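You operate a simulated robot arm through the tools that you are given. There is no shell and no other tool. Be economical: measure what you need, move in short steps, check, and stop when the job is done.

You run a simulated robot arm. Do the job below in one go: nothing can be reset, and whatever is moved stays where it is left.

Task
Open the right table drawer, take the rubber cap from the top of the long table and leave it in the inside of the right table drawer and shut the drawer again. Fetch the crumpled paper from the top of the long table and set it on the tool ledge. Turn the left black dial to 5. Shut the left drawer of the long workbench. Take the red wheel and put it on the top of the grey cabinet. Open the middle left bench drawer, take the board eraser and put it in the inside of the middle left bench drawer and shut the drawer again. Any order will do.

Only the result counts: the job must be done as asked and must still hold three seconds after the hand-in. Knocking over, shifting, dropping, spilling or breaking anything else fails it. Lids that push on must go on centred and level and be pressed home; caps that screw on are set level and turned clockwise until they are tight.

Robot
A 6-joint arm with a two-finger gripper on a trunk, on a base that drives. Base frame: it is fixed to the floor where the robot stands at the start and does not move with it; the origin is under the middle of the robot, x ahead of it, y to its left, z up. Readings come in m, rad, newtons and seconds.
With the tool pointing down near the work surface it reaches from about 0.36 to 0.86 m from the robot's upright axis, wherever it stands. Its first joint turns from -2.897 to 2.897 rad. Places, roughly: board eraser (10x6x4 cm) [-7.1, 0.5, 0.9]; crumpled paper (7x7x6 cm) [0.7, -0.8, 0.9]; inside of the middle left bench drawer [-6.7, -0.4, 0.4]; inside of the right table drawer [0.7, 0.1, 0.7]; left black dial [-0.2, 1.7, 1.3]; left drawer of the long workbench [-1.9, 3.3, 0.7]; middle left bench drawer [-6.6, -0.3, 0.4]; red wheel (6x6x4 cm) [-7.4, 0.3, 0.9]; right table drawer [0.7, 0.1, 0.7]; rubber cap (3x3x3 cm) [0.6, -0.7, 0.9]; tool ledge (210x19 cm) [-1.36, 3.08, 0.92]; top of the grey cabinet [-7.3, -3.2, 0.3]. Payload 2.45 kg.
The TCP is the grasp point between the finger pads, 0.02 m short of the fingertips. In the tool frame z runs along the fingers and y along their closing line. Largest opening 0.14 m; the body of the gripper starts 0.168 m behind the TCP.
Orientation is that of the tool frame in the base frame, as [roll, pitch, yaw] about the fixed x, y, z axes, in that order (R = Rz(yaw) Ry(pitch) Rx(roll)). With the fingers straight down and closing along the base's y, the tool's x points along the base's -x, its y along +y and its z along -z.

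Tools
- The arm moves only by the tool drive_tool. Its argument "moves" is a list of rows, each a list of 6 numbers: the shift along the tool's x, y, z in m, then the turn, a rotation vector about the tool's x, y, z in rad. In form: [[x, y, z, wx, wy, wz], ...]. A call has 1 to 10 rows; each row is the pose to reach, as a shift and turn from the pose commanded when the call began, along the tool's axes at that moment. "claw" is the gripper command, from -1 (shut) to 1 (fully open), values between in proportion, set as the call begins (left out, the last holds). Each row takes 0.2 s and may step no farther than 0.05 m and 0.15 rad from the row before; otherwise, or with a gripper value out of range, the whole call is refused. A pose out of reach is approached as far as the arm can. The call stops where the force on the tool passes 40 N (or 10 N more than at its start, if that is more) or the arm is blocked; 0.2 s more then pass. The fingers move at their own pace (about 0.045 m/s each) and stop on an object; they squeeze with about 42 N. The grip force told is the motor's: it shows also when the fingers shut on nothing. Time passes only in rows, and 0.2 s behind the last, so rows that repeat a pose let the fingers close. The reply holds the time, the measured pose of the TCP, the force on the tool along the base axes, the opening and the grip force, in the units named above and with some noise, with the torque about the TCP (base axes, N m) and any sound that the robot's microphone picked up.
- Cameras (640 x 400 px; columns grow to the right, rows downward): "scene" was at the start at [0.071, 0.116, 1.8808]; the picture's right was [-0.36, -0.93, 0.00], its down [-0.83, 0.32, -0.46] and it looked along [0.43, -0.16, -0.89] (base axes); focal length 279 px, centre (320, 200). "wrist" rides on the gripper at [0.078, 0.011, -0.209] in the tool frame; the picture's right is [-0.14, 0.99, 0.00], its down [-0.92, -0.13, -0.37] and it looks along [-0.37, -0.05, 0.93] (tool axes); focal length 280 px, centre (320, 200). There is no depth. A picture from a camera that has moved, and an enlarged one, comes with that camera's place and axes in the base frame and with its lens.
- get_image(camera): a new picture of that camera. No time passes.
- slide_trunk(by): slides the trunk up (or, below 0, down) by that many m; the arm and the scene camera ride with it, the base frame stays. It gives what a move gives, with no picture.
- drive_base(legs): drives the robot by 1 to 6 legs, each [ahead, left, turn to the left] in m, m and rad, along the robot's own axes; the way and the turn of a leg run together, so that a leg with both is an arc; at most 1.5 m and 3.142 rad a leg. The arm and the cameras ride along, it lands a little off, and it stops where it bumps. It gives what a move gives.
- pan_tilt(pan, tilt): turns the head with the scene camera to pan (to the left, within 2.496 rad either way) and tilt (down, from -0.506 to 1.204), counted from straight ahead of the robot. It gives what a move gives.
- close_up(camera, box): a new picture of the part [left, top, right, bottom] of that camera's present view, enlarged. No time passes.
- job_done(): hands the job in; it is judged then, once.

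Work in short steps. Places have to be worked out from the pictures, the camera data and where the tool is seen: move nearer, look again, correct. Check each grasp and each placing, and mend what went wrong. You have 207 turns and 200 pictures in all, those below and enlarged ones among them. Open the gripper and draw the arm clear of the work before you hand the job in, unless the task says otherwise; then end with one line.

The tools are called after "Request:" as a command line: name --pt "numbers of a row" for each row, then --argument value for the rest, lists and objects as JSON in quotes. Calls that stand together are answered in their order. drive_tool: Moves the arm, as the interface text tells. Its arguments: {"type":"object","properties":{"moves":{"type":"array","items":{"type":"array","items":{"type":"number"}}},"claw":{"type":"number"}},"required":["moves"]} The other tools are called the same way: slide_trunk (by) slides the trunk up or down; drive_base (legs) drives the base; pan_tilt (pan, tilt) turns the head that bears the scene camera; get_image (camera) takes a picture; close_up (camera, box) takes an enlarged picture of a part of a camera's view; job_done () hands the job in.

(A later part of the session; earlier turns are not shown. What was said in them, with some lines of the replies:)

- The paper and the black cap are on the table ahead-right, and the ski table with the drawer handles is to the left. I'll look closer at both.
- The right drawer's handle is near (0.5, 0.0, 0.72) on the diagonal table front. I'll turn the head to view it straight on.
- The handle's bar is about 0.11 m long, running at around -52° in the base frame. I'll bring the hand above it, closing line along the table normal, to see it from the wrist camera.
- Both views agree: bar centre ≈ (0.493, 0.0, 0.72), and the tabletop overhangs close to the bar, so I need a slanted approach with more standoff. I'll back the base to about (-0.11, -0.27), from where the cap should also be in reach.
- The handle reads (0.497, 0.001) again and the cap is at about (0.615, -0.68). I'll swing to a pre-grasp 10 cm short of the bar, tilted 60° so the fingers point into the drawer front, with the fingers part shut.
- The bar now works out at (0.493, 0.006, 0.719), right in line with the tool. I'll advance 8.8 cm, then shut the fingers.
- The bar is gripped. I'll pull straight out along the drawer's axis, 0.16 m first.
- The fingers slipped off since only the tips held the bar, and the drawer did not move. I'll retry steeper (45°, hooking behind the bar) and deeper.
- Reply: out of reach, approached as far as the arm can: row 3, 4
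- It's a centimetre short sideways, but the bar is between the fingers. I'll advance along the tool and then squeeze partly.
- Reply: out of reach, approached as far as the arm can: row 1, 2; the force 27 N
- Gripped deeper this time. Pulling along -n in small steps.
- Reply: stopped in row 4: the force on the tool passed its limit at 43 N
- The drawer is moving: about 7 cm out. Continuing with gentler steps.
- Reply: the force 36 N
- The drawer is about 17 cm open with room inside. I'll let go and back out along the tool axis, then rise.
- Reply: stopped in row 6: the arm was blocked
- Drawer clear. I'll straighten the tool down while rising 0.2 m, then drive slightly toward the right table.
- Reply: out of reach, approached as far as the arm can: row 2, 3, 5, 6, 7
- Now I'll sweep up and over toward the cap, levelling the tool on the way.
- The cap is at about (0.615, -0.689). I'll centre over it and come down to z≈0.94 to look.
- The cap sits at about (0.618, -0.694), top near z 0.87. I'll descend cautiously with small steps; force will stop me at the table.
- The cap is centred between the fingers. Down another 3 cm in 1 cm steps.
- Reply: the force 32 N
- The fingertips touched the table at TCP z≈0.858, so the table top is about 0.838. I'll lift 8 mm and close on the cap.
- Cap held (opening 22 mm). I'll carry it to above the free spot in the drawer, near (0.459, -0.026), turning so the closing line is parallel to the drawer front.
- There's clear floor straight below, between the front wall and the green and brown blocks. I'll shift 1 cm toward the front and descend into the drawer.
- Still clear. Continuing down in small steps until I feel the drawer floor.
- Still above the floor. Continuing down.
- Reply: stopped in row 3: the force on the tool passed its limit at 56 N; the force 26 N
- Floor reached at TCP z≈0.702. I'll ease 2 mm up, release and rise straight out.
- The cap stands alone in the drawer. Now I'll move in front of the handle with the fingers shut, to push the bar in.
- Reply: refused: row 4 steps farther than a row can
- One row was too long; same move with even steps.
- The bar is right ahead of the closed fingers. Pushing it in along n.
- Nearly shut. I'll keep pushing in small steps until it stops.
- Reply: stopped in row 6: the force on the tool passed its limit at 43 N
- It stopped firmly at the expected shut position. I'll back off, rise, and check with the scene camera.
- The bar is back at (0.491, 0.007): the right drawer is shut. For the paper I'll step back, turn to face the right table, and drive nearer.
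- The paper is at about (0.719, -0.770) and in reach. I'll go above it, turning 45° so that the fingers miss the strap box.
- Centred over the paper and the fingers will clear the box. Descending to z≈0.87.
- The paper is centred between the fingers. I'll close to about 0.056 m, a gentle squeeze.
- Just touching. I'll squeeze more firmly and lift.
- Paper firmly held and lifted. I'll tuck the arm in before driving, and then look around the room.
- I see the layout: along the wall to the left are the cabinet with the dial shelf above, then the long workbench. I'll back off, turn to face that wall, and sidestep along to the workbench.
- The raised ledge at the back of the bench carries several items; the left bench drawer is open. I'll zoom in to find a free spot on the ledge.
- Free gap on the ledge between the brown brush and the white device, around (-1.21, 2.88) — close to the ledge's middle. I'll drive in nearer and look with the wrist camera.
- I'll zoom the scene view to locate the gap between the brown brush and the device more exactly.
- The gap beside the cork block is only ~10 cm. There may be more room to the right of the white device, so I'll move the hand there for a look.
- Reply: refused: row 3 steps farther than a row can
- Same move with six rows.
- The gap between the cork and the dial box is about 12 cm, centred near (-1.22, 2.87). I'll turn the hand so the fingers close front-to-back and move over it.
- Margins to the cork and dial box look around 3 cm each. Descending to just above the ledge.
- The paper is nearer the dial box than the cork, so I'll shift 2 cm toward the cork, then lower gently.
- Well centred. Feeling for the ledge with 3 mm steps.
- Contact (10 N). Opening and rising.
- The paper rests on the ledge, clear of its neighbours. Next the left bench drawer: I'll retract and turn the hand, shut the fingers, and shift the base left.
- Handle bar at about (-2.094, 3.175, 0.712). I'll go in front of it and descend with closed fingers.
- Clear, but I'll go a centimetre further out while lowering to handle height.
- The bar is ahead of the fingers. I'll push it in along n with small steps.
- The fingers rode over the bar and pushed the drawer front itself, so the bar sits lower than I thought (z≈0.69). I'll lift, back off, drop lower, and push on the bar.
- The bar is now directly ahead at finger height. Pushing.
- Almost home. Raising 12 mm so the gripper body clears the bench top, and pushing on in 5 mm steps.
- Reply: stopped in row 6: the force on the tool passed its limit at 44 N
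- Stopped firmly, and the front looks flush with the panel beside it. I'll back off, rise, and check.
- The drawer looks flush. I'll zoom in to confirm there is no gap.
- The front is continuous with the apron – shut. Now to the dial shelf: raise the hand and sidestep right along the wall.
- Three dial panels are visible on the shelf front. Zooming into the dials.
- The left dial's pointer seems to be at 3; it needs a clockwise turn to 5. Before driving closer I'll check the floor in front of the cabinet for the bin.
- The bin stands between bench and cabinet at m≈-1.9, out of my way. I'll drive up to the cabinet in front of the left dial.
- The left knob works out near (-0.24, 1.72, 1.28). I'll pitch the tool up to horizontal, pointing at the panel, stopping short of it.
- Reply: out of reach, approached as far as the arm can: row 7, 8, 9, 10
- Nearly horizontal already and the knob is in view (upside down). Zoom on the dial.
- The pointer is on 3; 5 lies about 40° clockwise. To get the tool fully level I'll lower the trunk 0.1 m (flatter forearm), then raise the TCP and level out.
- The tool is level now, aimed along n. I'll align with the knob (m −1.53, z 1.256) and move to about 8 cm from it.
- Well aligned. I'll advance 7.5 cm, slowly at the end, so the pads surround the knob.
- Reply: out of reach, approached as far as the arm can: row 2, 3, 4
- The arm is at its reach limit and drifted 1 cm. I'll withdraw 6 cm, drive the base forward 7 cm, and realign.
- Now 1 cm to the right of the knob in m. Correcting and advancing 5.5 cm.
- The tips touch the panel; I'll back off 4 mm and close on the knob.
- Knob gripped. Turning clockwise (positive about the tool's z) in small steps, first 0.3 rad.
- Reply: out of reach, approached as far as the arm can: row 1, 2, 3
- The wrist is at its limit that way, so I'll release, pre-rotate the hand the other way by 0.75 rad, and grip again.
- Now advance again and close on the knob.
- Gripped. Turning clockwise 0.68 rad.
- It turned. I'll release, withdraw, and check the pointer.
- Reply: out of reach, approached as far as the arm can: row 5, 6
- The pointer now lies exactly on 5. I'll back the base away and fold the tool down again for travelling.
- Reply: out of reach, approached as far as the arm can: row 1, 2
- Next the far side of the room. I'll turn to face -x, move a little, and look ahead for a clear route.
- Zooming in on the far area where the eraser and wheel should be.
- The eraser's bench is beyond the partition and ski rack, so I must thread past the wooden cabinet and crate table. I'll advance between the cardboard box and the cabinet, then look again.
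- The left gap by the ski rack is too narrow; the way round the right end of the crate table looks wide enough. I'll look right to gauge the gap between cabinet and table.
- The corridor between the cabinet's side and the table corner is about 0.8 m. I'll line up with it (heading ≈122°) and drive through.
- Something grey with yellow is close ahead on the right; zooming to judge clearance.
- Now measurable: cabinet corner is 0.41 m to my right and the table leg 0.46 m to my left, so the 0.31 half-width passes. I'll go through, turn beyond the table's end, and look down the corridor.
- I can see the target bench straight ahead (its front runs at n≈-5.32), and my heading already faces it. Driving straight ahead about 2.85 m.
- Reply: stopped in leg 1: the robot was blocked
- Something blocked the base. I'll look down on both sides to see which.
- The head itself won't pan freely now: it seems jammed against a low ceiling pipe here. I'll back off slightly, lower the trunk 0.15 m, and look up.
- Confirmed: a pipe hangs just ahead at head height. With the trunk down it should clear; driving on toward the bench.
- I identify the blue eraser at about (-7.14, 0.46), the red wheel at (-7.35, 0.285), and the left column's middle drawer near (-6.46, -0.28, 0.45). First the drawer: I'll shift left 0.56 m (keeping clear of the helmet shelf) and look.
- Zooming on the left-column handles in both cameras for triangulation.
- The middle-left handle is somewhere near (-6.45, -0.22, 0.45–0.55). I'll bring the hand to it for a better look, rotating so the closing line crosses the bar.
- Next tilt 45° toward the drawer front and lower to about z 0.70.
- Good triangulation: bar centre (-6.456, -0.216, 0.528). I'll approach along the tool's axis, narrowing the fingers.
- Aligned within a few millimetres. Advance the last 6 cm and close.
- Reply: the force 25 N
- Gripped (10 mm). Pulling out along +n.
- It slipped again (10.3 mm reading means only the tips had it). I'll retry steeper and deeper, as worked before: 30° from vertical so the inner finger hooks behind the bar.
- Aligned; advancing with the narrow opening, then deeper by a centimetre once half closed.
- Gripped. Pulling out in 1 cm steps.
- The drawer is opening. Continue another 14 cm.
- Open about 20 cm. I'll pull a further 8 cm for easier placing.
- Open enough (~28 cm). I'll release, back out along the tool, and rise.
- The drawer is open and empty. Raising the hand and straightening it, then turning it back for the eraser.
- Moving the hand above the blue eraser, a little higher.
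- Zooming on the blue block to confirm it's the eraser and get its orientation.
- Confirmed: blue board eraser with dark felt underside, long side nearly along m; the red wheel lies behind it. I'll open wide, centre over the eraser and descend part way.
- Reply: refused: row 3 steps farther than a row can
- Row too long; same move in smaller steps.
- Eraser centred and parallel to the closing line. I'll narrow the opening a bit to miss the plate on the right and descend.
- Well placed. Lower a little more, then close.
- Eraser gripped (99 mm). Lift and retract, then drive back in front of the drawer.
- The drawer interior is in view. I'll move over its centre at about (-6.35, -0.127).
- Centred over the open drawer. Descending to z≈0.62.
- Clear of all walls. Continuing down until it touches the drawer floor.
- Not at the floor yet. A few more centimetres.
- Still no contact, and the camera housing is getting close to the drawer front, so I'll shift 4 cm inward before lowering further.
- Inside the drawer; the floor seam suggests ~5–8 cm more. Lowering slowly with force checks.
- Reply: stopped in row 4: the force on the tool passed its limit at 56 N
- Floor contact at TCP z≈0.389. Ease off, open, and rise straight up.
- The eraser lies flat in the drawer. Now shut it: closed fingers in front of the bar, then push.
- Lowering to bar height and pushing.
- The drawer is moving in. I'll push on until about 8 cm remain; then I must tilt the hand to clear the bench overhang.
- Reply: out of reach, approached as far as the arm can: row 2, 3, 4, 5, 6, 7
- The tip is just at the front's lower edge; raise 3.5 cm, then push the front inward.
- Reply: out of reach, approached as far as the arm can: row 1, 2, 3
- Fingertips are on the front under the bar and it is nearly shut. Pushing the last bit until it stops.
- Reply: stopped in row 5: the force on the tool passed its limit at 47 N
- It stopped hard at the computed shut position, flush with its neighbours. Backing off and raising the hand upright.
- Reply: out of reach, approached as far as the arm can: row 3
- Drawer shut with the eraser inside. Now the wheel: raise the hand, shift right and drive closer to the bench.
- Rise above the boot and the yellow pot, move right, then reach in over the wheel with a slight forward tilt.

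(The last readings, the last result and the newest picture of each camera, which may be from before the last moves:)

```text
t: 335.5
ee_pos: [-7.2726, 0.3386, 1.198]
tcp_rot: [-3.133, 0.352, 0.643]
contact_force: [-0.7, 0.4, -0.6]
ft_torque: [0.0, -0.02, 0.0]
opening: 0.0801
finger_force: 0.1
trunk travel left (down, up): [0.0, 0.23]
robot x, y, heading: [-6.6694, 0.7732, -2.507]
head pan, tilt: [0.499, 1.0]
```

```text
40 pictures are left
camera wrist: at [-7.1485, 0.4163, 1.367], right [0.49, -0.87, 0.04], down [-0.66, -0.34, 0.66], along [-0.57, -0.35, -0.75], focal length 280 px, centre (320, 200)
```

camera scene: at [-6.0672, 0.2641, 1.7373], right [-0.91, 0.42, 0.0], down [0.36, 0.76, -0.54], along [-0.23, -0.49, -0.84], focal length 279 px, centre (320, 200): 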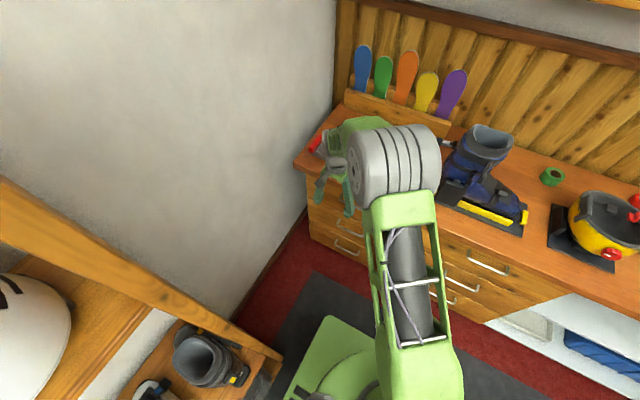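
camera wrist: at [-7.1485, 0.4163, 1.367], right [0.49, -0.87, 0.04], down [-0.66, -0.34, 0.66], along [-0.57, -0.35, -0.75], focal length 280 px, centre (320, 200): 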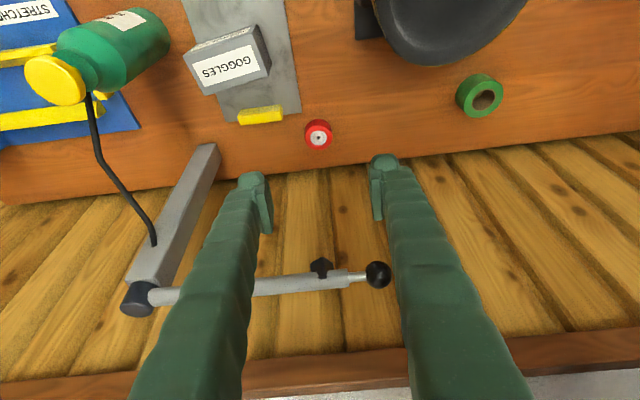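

The wheel is clear, with the lamp arm safely behind. Descending along the tool axis.

Request:
drive_tool --pt "0.002 -0.001 0.045 0 0 0" --pt "0.004 -0.003 0.09 0 0 0" --pt "0.006 -0.004 0.135 0 0 0" --pt "0.008 -0.005 0.18 0 0 0" --pt "0.0098 -0.0063 0.225 0 0 0" --pt "0.0098 -0.0063 0.26 0 0 0"

Request:
get_image --camera "wrist"

```text
t: 336.9
ee_pos: [-7.3424, 0.2985, 0.9515]
tcp_rot: [-3.132, 0.354, 0.641]
contact_force: [0.1, -0.5, -0.9]
ft_torque: [0.01, -0.05, 0.06]
opening: 0.0805
finger_force: 0.0
trunk travel left (down, up): [0.0, 0.23]
robot x, y, heading: [-6.6686, 0.7707, -2.506]
head pan, tilt: [0.499, 1.0]
```

```text
39 pictures are left
camera wrist: at [-7.216, 0.3756, 1.1195], right [0.49, -0.87, 0.04], down [-0.66, -0.34, 0.66], along [-0.57, -0.35, -0.75], focal length 280 px, centre (320, 200)
```

wrist: 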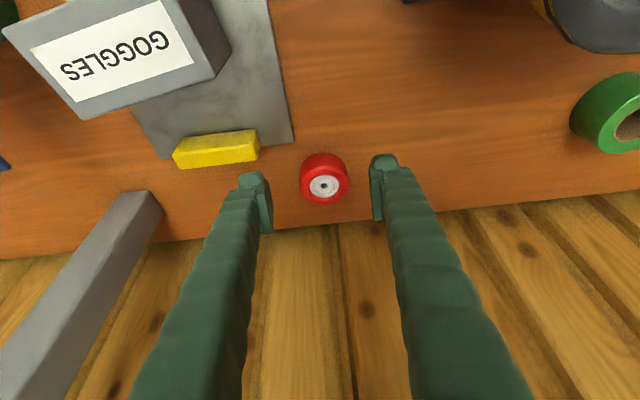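

Nearly centred; final descent of 7 cm with small steps.

Request:
drive_tool --pt "-0.003 0.002 0.03 0 0 0" --pt "-0.006 0.003 0.05 0 0 0" --pt "-0.006 0.003 0.062 0 0 0" --pt "-0.006 0.003 0.07 0 0 0"

Request:
get_image --camera "wrist"

```text
t: 337.9
ee_pos: [-7.3646, 0.2785, 0.888]
tcp_rot: [-3.133, 0.353, 0.641]
contact_force: [0.0, 0.5, 0.0]
ft_torque: [0.0, -0.01, 0.01]
opening: 0.0805
finger_force: 0.0
trunk travel left (down, up): [0.0, 0.23]
robot x, y, heading: [-6.6736, 0.773, -2.51]
head pan, tilt: [0.499, 1.0]
```

```text
38 pictures are left
camera wrist: at [-7.2397, 0.3556, 1.0564], right [0.49, -0.87, 0.04], down [-0.66, -0.34, 0.66], along [-0.57, -0.35, -0.75], focal length 280 px, centre (320, 200)
```

wrist: 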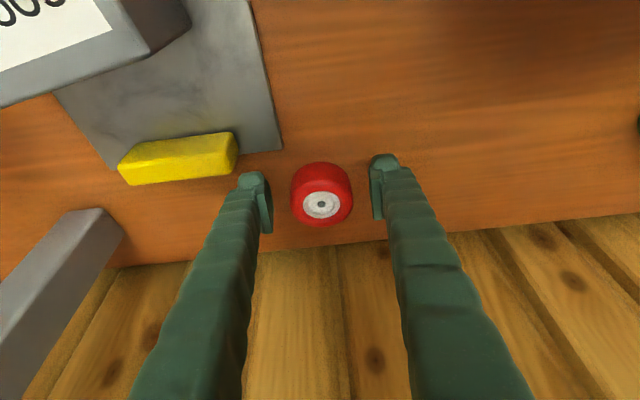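

Centred. Slightly lower, then close.

Request:
drive_tool --pt "0 0 0.004 0 0 0" --pt "0 0 0.008 0 0 0"

Request:
drive_tool --claw -1 --pt "0 0 0 0 0 0" --pt "0 0 0 0 0 0" --pt "0 0 0 0 0 0" --pt "0 0 0 0 0 0"

Request:
drive_tool --pt "0 0 -0.03 0 0 0" --pt "0 0 -0.07 0 0 0" --pt "0 0 -0.115 0 0 0" --pt "0 0 -0.16 0 0 0" --pt "0 0 -0.205 0 0 0" --pt "0 0 -0.25 0 0 0" --pt "0 0 -0.295 0 0 0"

Request:
get_image --camera "wrist"

```text
t: 338.5
ee_pos: [-7.3673, 0.2769, 0.8804]
tcp_rot: [-3.133, 0.352, 0.642]
contact_force: [0.7, -0.2, 0.0]
ft_torque: [0.0, 0.04, 0.02]
opening: 0.0806
finger_force: 0.0
trunk travel left (down, up): [0.0, 0.23]
robot x, y, heading: [-6.6713, 0.7708, -2.507]
head pan, tilt: [0.499, 1.0]
```

```text
t: 339.5
ee_pos: [-7.367, 0.2757, 0.8811]
tcp_rot: [-3.133, 0.353, 0.641]
contact_force: [-0.1, -0.1, 0.1]
ft_torque: [-0.03, -0.02, -0.01]
opening: 0.0526
finger_force: 41.5
trunk travel left (down, up): [0.0, 0.23]
robot x, y, heading: [-6.6719, 0.7696, -2.503]
head pan, tilt: [0.499, 1.0]
```

```text
t: 341.1
ee_pos: [-7.2828, 0.337, 1.1563]
tcp_rot: [-3.131, 0.353, 0.643]
contact_force: [0.2, -0.1, -0.9]
ft_torque: [-0.01, -0.03, -0.01]
opening: 0.052
finger_force: 41.7
trunk travel left (down, up): [0.0, 0.23]
robot x, y, heading: [-6.6714, 0.7693, -2.506]
head pan, tilt: [0.499, 1.0]
```

```text
37 pictures are left
camera wrist: at [-7.1586, 0.4138, 1.3257], right [0.49, -0.87, 0.04], down [-0.66, -0.34, 0.66], along [-0.57, -0.35, -0.75], focal length 280 px, centre (320, 200)
```

wrist: 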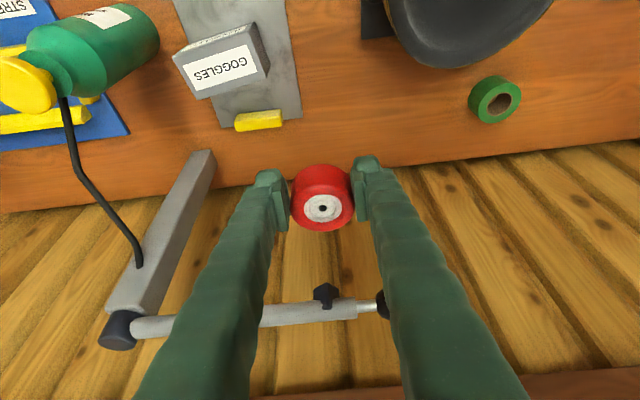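

Wheel held. The grey cabinet is behind the counter, a long way round. First I'll tuck the arm back toward the robot, upright.

Request:
drive_tool --pt "0.034 0 -0.018 0 0.035 0" --pt "0.068 0 -0.036 0 0.07 0" --pt "0.102 0 -0.053 0 0.105 0" --pt "0.136 0 -0.071 0 0.14 0" --pt "0.17 0 -0.089 0 0.175 0" --pt "0.204 0 -0.107 0 0.21 0" --pt "0.238 0 -0.125 0 0.245 0" --pt "0.272 0 -0.142 0 0.28 0" --pt "0.306 0 -0.16 0 0.315 0" --pt "0.34 0 -0.178 0 0.35 0"

Request:
drive_base --legs '[[-1.5, -0.02, -0.006], [-1.45, 0, 0]]'

```text
t: 343.3
ee_pos: [-6.9784, 0.5649, 1.2078]
tcp_rot: [-3.134, -0.001, 0.643]
contact_force: [1.2, 0.1, -0.1]
ft_torque: [0.05, 0.01, 0.0]
opening: 0.0522
finger_force: 42.0
trunk travel left (down, up): [0.0, 0.23]
robot x, y, heading: [-6.6729, 0.7713, -2.509]
head pan, tilt: [0.499, 1.0]
```

```text
refused: leg 1 is longer than a leg can be; nothing moved
```

Slightly too long a leg; using shorter ones.

Request:
drive_base --legs '[[-1.45, -0.02, -0.004], [-1.45, 0, 0]]'

```text
t: 357.3
ee_pos: [-4.6587, 2.2963, 1.2086]
tcp_rot: [-3.135, 0.002, 0.649]
contact_force: [-1.0, -0.9, -0.7]
ft_torque: [0.03, 0.0, 0.01]
opening: 0.0525
finger_force: 42.1
trunk travel left (down, up): [0.0, 0.23]
robot x, y, heading: [-4.3528, 2.5074, -2.498]
head pan, tilt: [0.499, 1.0]
```

Now align with the cabinet/table corridor (n≈-1.957) and sidestep along it.

Request:
drive_base --legs '[[-0.09, 0.0, -0.015], [0, 0.6, 0]]'

```text
t: 363.7
ee_pos: [-4.2391, 1.871, 1.2089]
tcp_rot: [-3.134, 0.002, 0.63]
contact_force: [0.2, -0.4, -0.8]
ft_torque: [0.02, 0.01, 0.01]
opening: 0.0522
finger_force: 41.9
trunk travel left (down, up): [0.0, 0.23]
robot x, y, heading: [-3.9271, 2.0745, -2.517]
head pan, tilt: [0.499, 1.0]
```

On track. Continuing along the corridor.

Request:
drive_base --legs '[[0.003, 0.9, 0.004]]'

Request:
drive_base --legs '[[0.02, 0.9, 0.004]]'

```text
t: 372.0
ee_pos: [-3.7053, 1.1384, 1.2073]
tcp_rot: [-3.134, 0.001, 0.643]
contact_force: [-0.5, -0.8, 0.1]
ft_torque: [0.02, -0.01, -0.02]
opening: 0.0523
finger_force: 42.3
trunk travel left (down, up): [0.0, 0.23]
robot x, y, heading: [-3.3967, 1.3472, -2.505]
head pan, tilt: [0.499, 1.0]
```

```text
t: 380.2
ee_pos: [-3.1845, 0.4094, 1.2075]
tcp_rot: [-3.134, 0.001, 0.653]
contact_force: [0.9, 0.5, -0.2]
ft_torque: [0.0, -0.04, 0.02]
opening: 0.0526
finger_force: 41.9
trunk travel left (down, up): [0.0, 0.23]
robot x, y, heading: [-2.8794, 0.6205, -2.494]
head pan, tilt: [0.499, 1.0]
```

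Clear of the corridor. Now back out along +n, then sidestep past the cardboard box.

Request:
drive_base --legs '[[0, 0.03, -0.019], [-0.66, 0, 0], [0, 1.0, 0]]'

Request:
pan_tilt --pan 0.5 --tilt 0.75

Request:
get_image --camera "scene"

```text
t: 393.1
ee_pos: [-2.0572, -0.0284, 1.2063]
tcp_rot: [-3.135, 0.001, 0.626]
contact_force: [0.4, 0.6, -0.7]
ft_torque: [0.03, -0.02, -0.01]
opening: 0.0524
finger_force: 42.0
trunk travel left (down, up): [0.0, 0.23]
robot x, y, heading: [-1.7439, 0.1688, -2.517]
head pan, tilt: [0.499, 1.0]
```

```text
t: 393.8
ee_pos: [-2.0569, -0.0296, 1.207]
tcp_rot: [-3.134, 0.0, 0.627]
contact_force: [0.8, 0.1, -0.4]
ft_torque: [0.0, -0.02, -0.02]
opening: 0.0524
finger_force: 42.4
trunk travel left (down, up): [0.0, 0.23]
robot x, y, heading: [-1.7493, 0.1765, -2.515]
head pan, tilt: [0.499, 0.75]
```

```text
36 pictures are left
camera scene: at [-1.7073, -0.0212, 1.7563], right [-0.9, 0.44, 0.0], down [0.3, 0.61, -0.73], along [-0.32, -0.66, -0.68], focal length 279 px, centre (320, 200)
```

scene: 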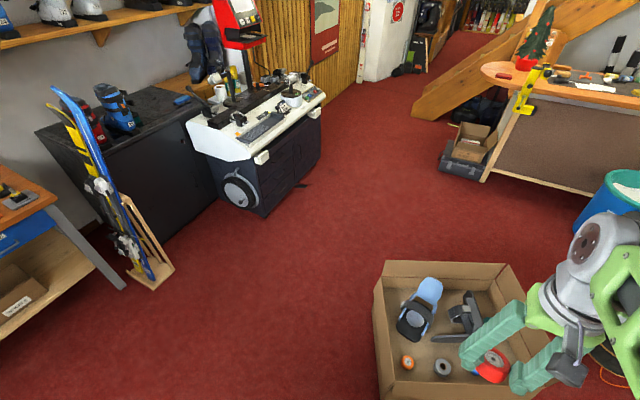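

I see the route: between the carton and the black machine, then left of the stair foot. Sidestep left and go ahead.

Request:
drive_base --legs '[[0, 0.84, 0.002], [1.45, 0, 0], [1.25, 0, 0]]'

Request:
pan_tilt --pan 0.15 --tilt 0.5

Request:
get_image --camera "scene"

```text
t: 414.2
ee_pos: [-3.7001, -2.3351, 1.2064]
tcp_rot: [-3.134, 0.003, 0.661]
contact_force: [-0.4, -0.1, -0.6]
ft_torque: [0.01, -0.04, -0.03]
opening: 0.0523
finger_force: 41.4
trunk travel left (down, up): [0.0, 0.23]
robot x, y, heading: [-3.3951, -2.1185, -2.481]
head pan, tilt: [0.499, 0.75]
```

```text
t: 415.0
ee_pos: [-3.6989, -2.3347, 1.2079]
tcp_rot: [-3.134, 0.002, 0.663]
contact_force: [0.9, -0.4, -0.3]
ft_torque: [-0.03, 0.0, 0.02]
opening: 0.0525
finger_force: 42.5
trunk travel left (down, up): [0.0, 0.23]
robot x, y, heading: [-3.3947, -2.12, -2.484]
head pan, tilt: [0.15, 0.499]
```

```text
35 pictures are left
camera scene: at [-3.3794, -2.3045, 1.7783], right [-0.72, 0.69, 0.0], down [0.33, 0.35, -0.88], along [-0.61, -0.63, -0.48], focal length 279 px, centre (320, 200)
```

scene: 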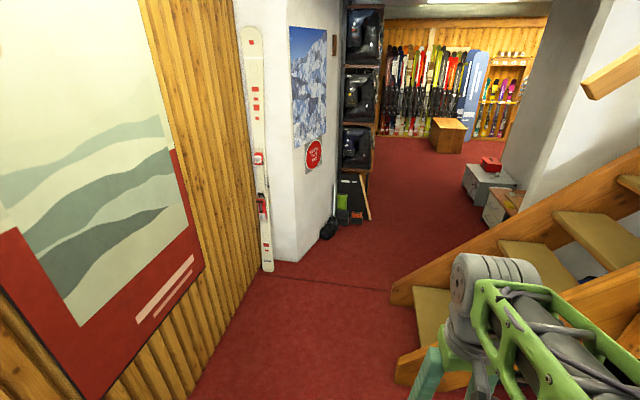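

The grey cabinet with a red box on top is visible beyond the stairs. The passage between stair foot and pillar is tight, so I'll line up (m≈-0.03) and check it from closer.

Request:
drive_base --legs '[[0, 0.25, -0.029], [0.5, 0, 0]]'

Request:
pan_tilt --pan 0.0 --tilt 0.85

Request:
get_image --camera "scene"

```text
t: 420.3
ee_pos: [-3.9568, -2.8186, 1.2074]
tcp_rot: [-3.135, 0.003, 0.636]
contact_force: [-0.4, -0.2, -1.0]
ft_torque: [0.0, -0.06, -0.02]
opening: 0.0524
finger_force: 41.8
trunk travel left (down, up): [0.0, 0.23]
robot x, y, heading: [-3.6496, -2.6109, -2.51]
head pan, tilt: [0.15, 0.499]
```

```text
t: 421.2
ee_pos: [-3.9574, -2.8195, 1.2067]
tcp_rot: [-3.133, 0.0, 0.637]
contact_force: [0.5, -0.2, 0.6]
ft_torque: [0.0, -0.01, 0.0]
opening: 0.0527
finger_force: 41.8
trunk travel left (down, up): [0.0, 0.23]
robot x, y, heading: [-3.651, -2.6125, -2.509]
head pan, tilt: [0.0, 0.85]
```

```text
34 pictures are left
camera scene: at [-3.6357, -2.7795, 1.7484], right [-0.59, 0.81, 0.0], down [0.61, 0.44, -0.66], along [-0.53, -0.39, -0.75], focal length 279 px, centre (320, 200)
```

scene: 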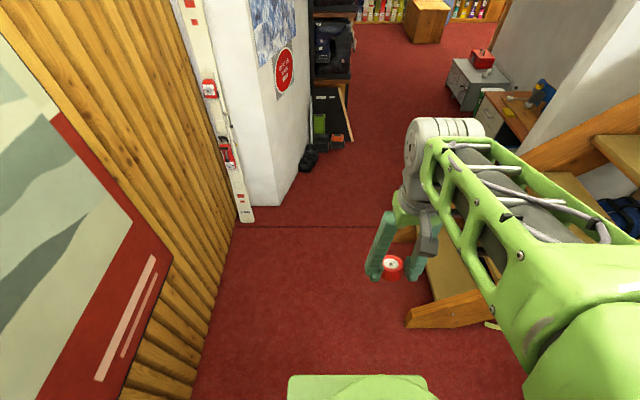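

Measured: stair face at m≈-0.42, pillar at m≥0.3–0.49. I'll drive straight through at m≈-0.05 and check the pose before turning the corner.

Request:
drive_base --legs '[[0.7, -0.01, -0.005], [0.74, 0, 0]]'

```text
t: 428.6
ee_pos: [-5.133, -3.6417, 1.2067]
tcp_rot: [-3.136, 0.002, 0.623]
contact_force: [-0.3, 0.5, -0.2]
ft_torque: [0.03, -0.04, -0.05]
opening: 0.0525
finger_force: 42.4
trunk travel left (down, up): [0.0, 0.23]
robot x, y, heading: [-4.8208, -3.4447, -2.52]
head pan, tilt: [0.0, 0.85]
```

On the line. Ease past the stair corner, then sidestep right.

Request:
drive_base --legs '[[0.25, -0.05, 0.006], [0, -0.5, 0]]'

Request:
pan_tilt --pan -0.4 --tilt 0.7

Request:
get_image --camera "scene"

```text
t: 434.9
ee_pos: [-5.6552, -3.3451, 1.207]
tcp_rot: [-3.133, 0.001, 0.625]
contact_force: [0.0, 0.1, 0.0]
ft_torque: [0.01, 0.0, -0.04]
opening: 0.0524
finger_force: 42.3
trunk travel left (down, up): [0.0, 0.23]
robot x, y, heading: [-5.3479, -3.1426, -2.519]
head pan, tilt: [0.0, 0.85]
```

```text
t: 435.8
ee_pos: [-5.6556, -3.3451, 1.2079]
tcp_rot: [-3.135, 0.002, 0.626]
contact_force: [0.3, 0.1, -0.3]
ft_torque: [0.01, 0.01, 0.03]
opening: 0.0525
finger_force: 41.3
trunk travel left (down, up): [0.0, 0.23]
robot x, y, heading: [-5.3427, -3.143, -2.515]
head pan, tilt: [-0.4, 0.7]
```

```text
33 pictures are left
camera scene: at [-5.3528, -3.2807, 1.7606], right [-0.22, 0.98, 0.0], down [0.63, 0.14, -0.76], along [-0.75, -0.17, -0.64], focal length 279 px, centre (320, 200)
```

scene: 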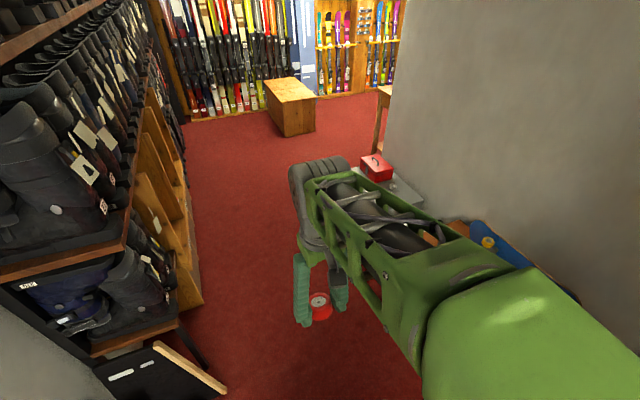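

Clear ahead. Moving on to a spot in front of the low grey cabinet.

Request:
drive_base --legs '[[0, -0.25, 0], [1.1, -0.15, 0]]'

Request:
pan_tilt --pan -0.9 --tilt 0.95

Request:
get_image --camera "scene"

```text
t: 443.9
ee_pos: [-6.7856, -3.6582, 1.2072]
tcp_rot: [-3.136, 0.004, 0.624]
contact_force: [0.5, -0.3, -0.6]
ft_torque: [0.01, -0.02, -0.01]
opening: 0.0523
finger_force: 42.0
trunk travel left (down, up): [0.0, 0.23]
robot x, y, heading: [-6.4767, -3.4567, -2.525]
head pan, tilt: [-0.4, 0.7]
```

```text
t: 444.8
ee_pos: [-6.7852, -3.6585, 1.2076]
tcp_rot: [-3.135, 0.002, 0.624]
contact_force: [-0.1, 0.8, 0.1]
ft_torque: [0.0, 0.01, -0.02]
opening: 0.0527
finger_force: 42.0
trunk travel left (down, up): [0.0, 0.23]
robot x, y, heading: [-6.4747, -3.4568, -2.525]
head pan, tilt: [-0.901, 0.949]
```

```text
32 pictures are left
camera scene: at [-6.4703, -3.5572, 1.7409], right [0.28, 0.96, 0.0], down [0.78, -0.23, -0.58], along [-0.56, 0.16, -0.81], focal length 279 px, centre (320, 200)
```

scene: 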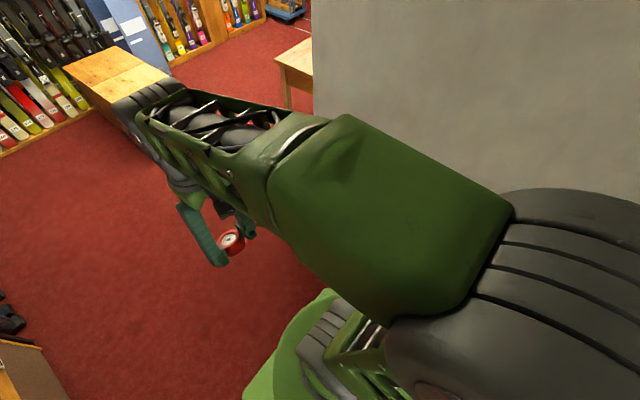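

The arm hides the cabinet from the head camera, so I'll swing the hand toward it and use the wrist camera.

Request:
drive_tool --pt "0.004 -0.046 0.01 0 0 0.1" --pt "0.008 -0.092 0.02 0 0 0.2" --pt "0.012 -0.139 0.03 0 0 0.3" --pt "0.015 -0.185 0.04 0 0 0.4" --pt "0.019 -0.231 0.05 0 0 0.5" --pt "0.023 -0.277 0.06 0 0 0.6" --pt "0.027 -0.324 0.07 0 0 0.7" --pt "0.031 -0.37 0.08 0 0 0.8" --pt "0.0346 -0.416 0.09 0 0 0.9"

Request:
get_image --camera "wrist"

```text
t: 446.8
ee_pos: [-7.0014, -3.2995, 1.1197]
tcp_rot: [-3.139, 0.008, -0.279]
contact_force: [-0.6, 0.3, -0.7]
ft_torque: [-0.05, -0.02, 0.0]
opening: 0.0527
finger_force: 41.6
trunk travel left (down, up): [0.0, 0.23]
robot x, y, heading: [-6.4764, -3.4586, -2.526]
head pan, tilt: [-0.901, 0.949]
```

```text
31 pictures are left
camera wrist: at [-6.9277, -3.332, 1.3278], right [-0.4, -0.91, 0.0], down [-0.85, 0.37, 0.38], along [-0.34, 0.15, -0.93], focal length 280 px, centre (320, 200)
```

wrist: 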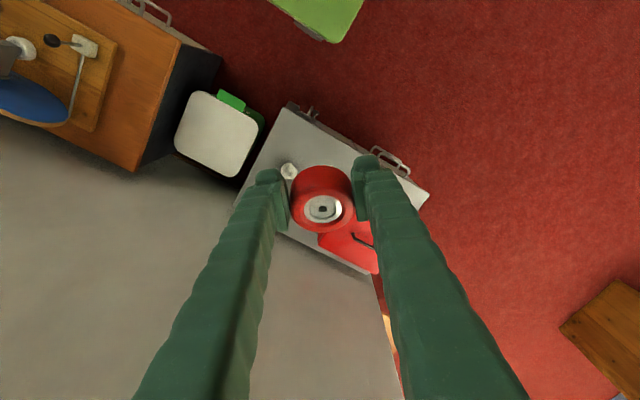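

I see the cabinet top (n -7.5…-8.12, m -1.48…-1.90) with a red box and a small grey item on it. Driving 0.4 m further along so the free front part is well in reach.

Request:
drive_base --legs '[[0.4, 0.0, 0.01]]'

Request:
get_image --camera "wrist"

```text
t: 449.3
ee_pos: [-7.3269, -3.541, 1.121]
tcp_rot: [-3.137, 0.007, -0.265]
contact_force: [0.4, 0.2, -0.7]
ft_torque: [0.03, -0.07, -0.01]
opening: 0.0522
finger_force: 41.7
trunk travel left (down, up): [0.0, 0.23]
robot x, y, heading: [-6.7977, -3.6926, -2.507]
head pan, tilt: [-0.901, 0.949]
```

```text
30 pictures are left
camera wrist: at [-7.2521, -3.5715, 1.3283], right [-0.39, -0.92, 0.0], down [-0.85, 0.36, 0.38], along [-0.34, 0.15, -0.93], focal length 280 px, centre (320, 200)
```

wrist: 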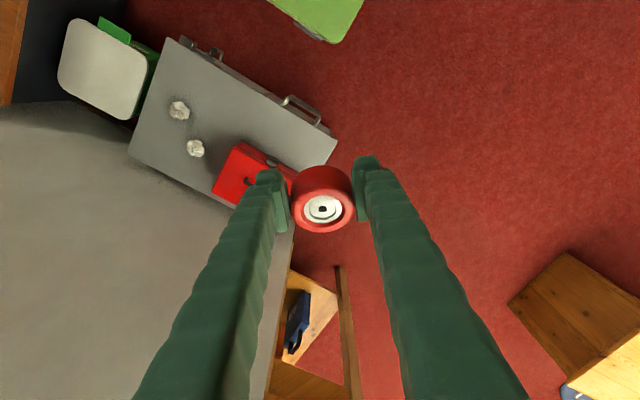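

Free spot on top at about (-7.198, -3.277), clear of the red box and the two crumpled bits. Moving over it and starting down.

Request:
drive_tool --pt "0.0093 -0.0481 0 0 0 0" --pt "0.0186 -0.0962 0 0 0 0" --pt "0.0279 -0.1443 0 0 0 0" --pt "0.0371 -0.1925 0 0 0 0" --pt "0.0464 -0.2406 0 0 0 0" --pt "0.0557 -0.2887 0 0 0 0" --pt "0.0557 -0.2887 0.045 0 0 0" --pt "0.0557 -0.2887 0.09 0 0 0" --pt "0.0557 -0.2887 0.135 0 0 0" --pt "0.0557 -0.2887 0.18 0 0 0"

Request:
drive_tool --pt "0 0 0.045 0 0 0" --pt "0 0 0.09 0 0 0" --pt "0 0 0.135 0 0 0" --pt "0 0 0.18 0 0 0" --pt "0 0 0.225 0 0 0" --pt "0 0 0.27 0 0 0" --pt "0 0 0.315 0 0 0"

Request:
get_image --camera "wrist"

```text
t: 451.5
ee_pos: [-7.2, -3.2732, 0.9402]
tcp_rot: [-3.137, 0.007, -0.263]
contact_force: [0.3, 1.7, -0.3]
ft_torque: [0.0, -0.03, -0.05]
opening: 0.0527
finger_force: 42.3
trunk travel left (down, up): [0.0, 0.23]
robot x, y, heading: [-6.7981, -3.6876, -2.505]
head pan, tilt: [-0.901, 0.949]
```

```text
t: 453.1
ee_pos: [-7.2025, -3.2735, 0.6244]
tcp_rot: [-3.137, 0.007, -0.266]
contact_force: [-0.2, 0.0, -0.5]
ft_torque: [-0.01, -0.01, -0.02]
opening: 0.0525
finger_force: 41.9
trunk travel left (down, up): [0.0, 0.23]
robot x, y, heading: [-6.7984, -3.6867, -2.509]
head pan, tilt: [-0.901, 0.949]
```

```text
29 pictures are left
camera wrist: at [-7.1268, -3.3041, 0.8332], right [-0.39, -0.92, 0.0], down [-0.85, 0.36, 0.38], along [-0.35, 0.15, -0.93], focal length 280 px, centre (320, 200)
```

wrist: 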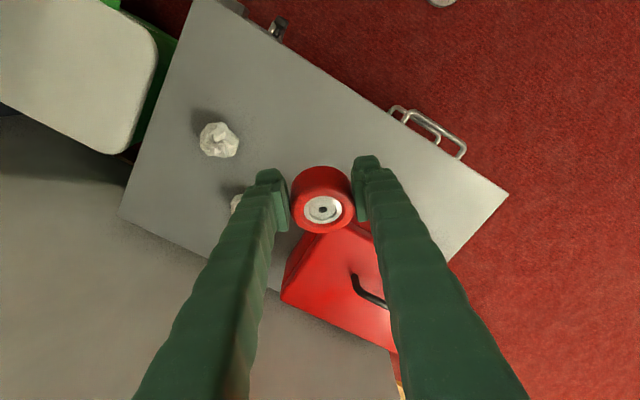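

Spot below is clear. Continue descending toward the top.

Request:
drive_tool --pt "0 0 0.045 0 0 0" --pt "0 0 0.09 0 0 0" --pt "0 0 0.135 0 0 0" --pt "0 0 0.18 0 0 0" --pt "0 0 0.21 0 0 0"

Request:
get_image --camera "wrist"

```text
t: 454.3
ee_pos: [-7.2025, -3.2719, 0.4171]
tcp_rot: [-3.138, 0.007, -0.265]
contact_force: [-0.2, 0.1, -0.8]
ft_torque: [-0.04, -0.01, -0.03]
opening: 0.0528
finger_force: 42.2
trunk travel left (down, up): [0.0, 0.23]
robot x, y, heading: [-6.7969, -3.6917, -2.509]
head pan, tilt: [-0.901, 0.949]
```

```text
28 pictures are left
camera wrist: at [-7.1273, -3.3034, 0.6237], right [-0.39, -0.92, 0.0], down [-0.85, 0.36, 0.38], along [-0.34, 0.15, -0.93], focal length 280 px, centre (320, 200)
```

wrist: 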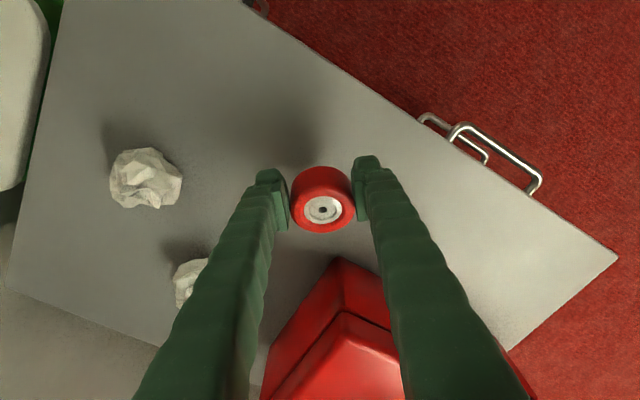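

The wheel was gripped with a 0.35 rad tilt, so I must restore that tilt to set it flat. Then I'll lower until contact.

Request:
drive_tool --pt "0 0 0 0 -0.12 0" --pt "0 0 0 0 -0.24 0" --pt "0 0 0 0 -0.352 0"

Request:
get_image --camera "wrist"

```text
t: 455.1
ee_pos: [-7.2056, -3.2854, 0.4155]
tcp_rot: [3.106, 0.278, -0.256]
contact_force: [-0.7, 1.4, 0.2]
ft_torque: [-0.09, -0.12, 0.01]
opening: 0.0524
finger_force: 41.6
out of reach, approached as far as the arm can: row 2, 3
trunk travel left (down, up): [0.0, 0.23]
robot x, y, heading: [-6.7991, -3.6868, -2.513]
head pan, tilt: [-0.901, 0.949]
```

```text
27 pictures are left
camera wrist: at [-7.0759, -3.3209, 0.5943], right [-0.37, -0.93, 0.07], down [-0.72, 0.33, 0.6], along [-0.58, 0.17, -0.79], focal length 280 px, centre (320, 200)
```

wrist: 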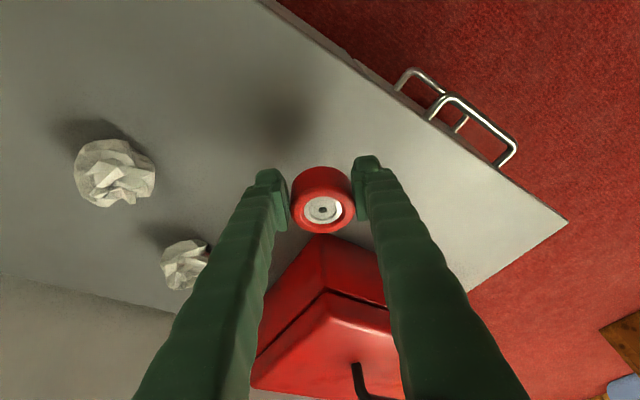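

Within 4° of flat – good enough. Lowering straight down in small steps until contact.

Request:
drive_tool --pt "0.0041 0 0.0144 0 0 0" --pt "0.0082 0 0.0288 0 0 0" --pt "0.0104 0 0.0365 0 0 0"

Request:
drive_tool --pt "0.0014 0 0.0048 0 0 0" --pt "0.0027 0 0.0096 0 0 0" --pt "0.0041 0 0.0144 0 0 0"

```text
t: 455.9
ee_pos: [-7.2066, -3.2851, 0.3782]
tcp_rot: [3.102, 0.28, -0.266]
contact_force: [-0.1, 0.4, -0.6]
ft_torque: [-0.03, 0.0, 0.0]
opening: 0.0525
finger_force: 41.6
trunk travel left (down, up): [0.0, 0.23]
robot x, y, heading: [-6.8, -3.6884, -2.511]
head pan, tilt: [-0.901, 0.949]
```

```text
t: 456.7
ee_pos: [-7.2076, -3.2861, 0.3649]
tcp_rot: [3.106, 0.286, -0.266]
contact_force: [3.6, -6.6, 34.7]
ft_torque: [0.27, 0.48, 0.11]
opening: 0.0527
finger_force: 42.5
trunk travel left (down, up): [0.0, 0.23]
robot x, y, heading: [-6.798, -3.687, -2.508]
head pan, tilt: [-0.901, 0.949]
```

Contact. Easing off 2 mm, releasing, and backing out along the tool axis.

Request:
drive_tool --claw 0.1 --pt "-0.0008 0 -0.003 0 0 0" --pt "-0.0008 0 -0.003 0 0 0" --pt "-0.0008 0 -0.003 0 0 0"

Request:
drive_tool --pt "0 0 -0.03 0 0 0" --pt "0 0 -0.07 0 0 0" --pt "0 0 -0.115 0 0 0" --pt "0 0 -0.16 0 0 0"

Request:
get_image --camera "wrist"

```text
t: 457.5
ee_pos: [-7.2061, -3.2857, 0.3671]
tcp_rot: [3.104, 0.281, -0.268]
contact_force: [-0.7, -1.1, -0.7]
ft_torque: [0.0, 0.01, 0.01]
opening: 0.0769
finger_force: 0.1
trunk travel left (down, up): [0.0, 0.23]
robot x, y, heading: [-6.7947, -3.688, -2.515]
head pan, tilt: [-0.901, 0.949]
```

```text
t: 458.5
ee_pos: [-7.1591, -3.2898, 0.5194]
tcp_rot: [3.104, 0.281, -0.268]
contact_force: [-0.3, -0.1, 0.1]
ft_torque: [-0.04, 0.04, 0.01]
opening: 0.0768
finger_force: 0.1
trunk travel left (down, up): [0.0, 0.23]
robot x, y, heading: [-6.7968, -3.6906, -2.507]
head pan, tilt: [-0.901, 0.949]
```

```text
26 pictures are left
camera wrist: at [-7.0309, -3.3284, 0.6977], right [-0.38, -0.92, 0.07], down [-0.72, 0.34, 0.6], along [-0.58, 0.18, -0.79], focal length 280 px, centre (320, 200)
```

wrist: 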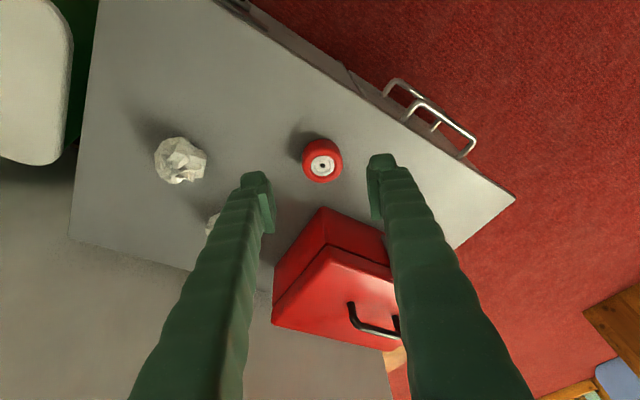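

The wheel rests flat on the cabinet top, clear of the other items. I'll raise the arm clear and take a last look.

Request:
drive_tool --pt "0 0 -0.045 0 0 0" --pt "0 0 -0.09 0 0 0" --pt "0 0 -0.135 0 0 0" --pt "0 0 -0.18 0 0 0" --pt "0 0 -0.225 0 0 0" --pt "0 0 -0.27 0 0 0" --pt "0 0 -0.315 0 0 0"

Request:
close_up --camera "wrist" --box '[160, 60, 480, 260]'

```text
t: 460.1
ee_pos: [-7.0736, -3.3035, 0.8227]
tcp_rot: [3.104, 0.282, -0.267]
contact_force: [0.7, -0.4, 0.7]
ft_torque: [0.02, 0.03, 0.03]
opening: 0.0768
finger_force: 0.1
trunk travel left (down, up): [0.0, 0.23]
robot x, y, heading: [-6.7984, -3.6892, -2.515]
head pan, tilt: [-0.901, 0.949]
```

```text
2.00 times, centred on (320, 160) of wrist
camera zoom: at [-6.9445, -3.3413, 1.0002], right [-0.38, -0.92, 0.07], down [-0.72, 0.34, 0.6], along [-0.58, 0.17, -0.79], focal length 561 px, centre (320, 280)
```

zoom: 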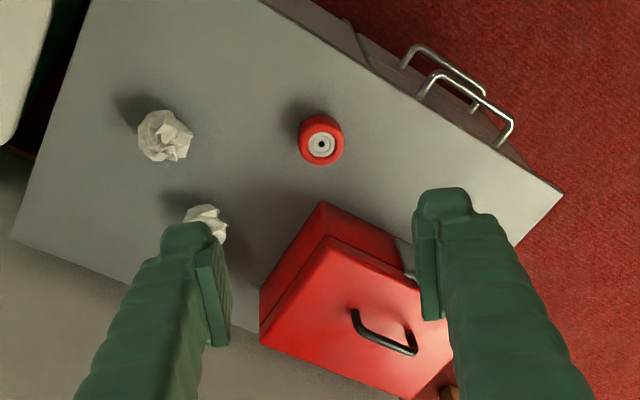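

The wheel stands well on the cabinet top, and each of the other tasks was checked when it was finished. The gripper is open and the arm is clear, so I'm handing in.

Request:
job_done

```text
The job is handed in.
```

All six tasks are done and handed in: cap in the right table drawer (shut), paper on the tool ledge, left dial at 5, left workbench drawer shut, red wheel on the grey cabinet, and eraser in the middle left bench drawer (shut).
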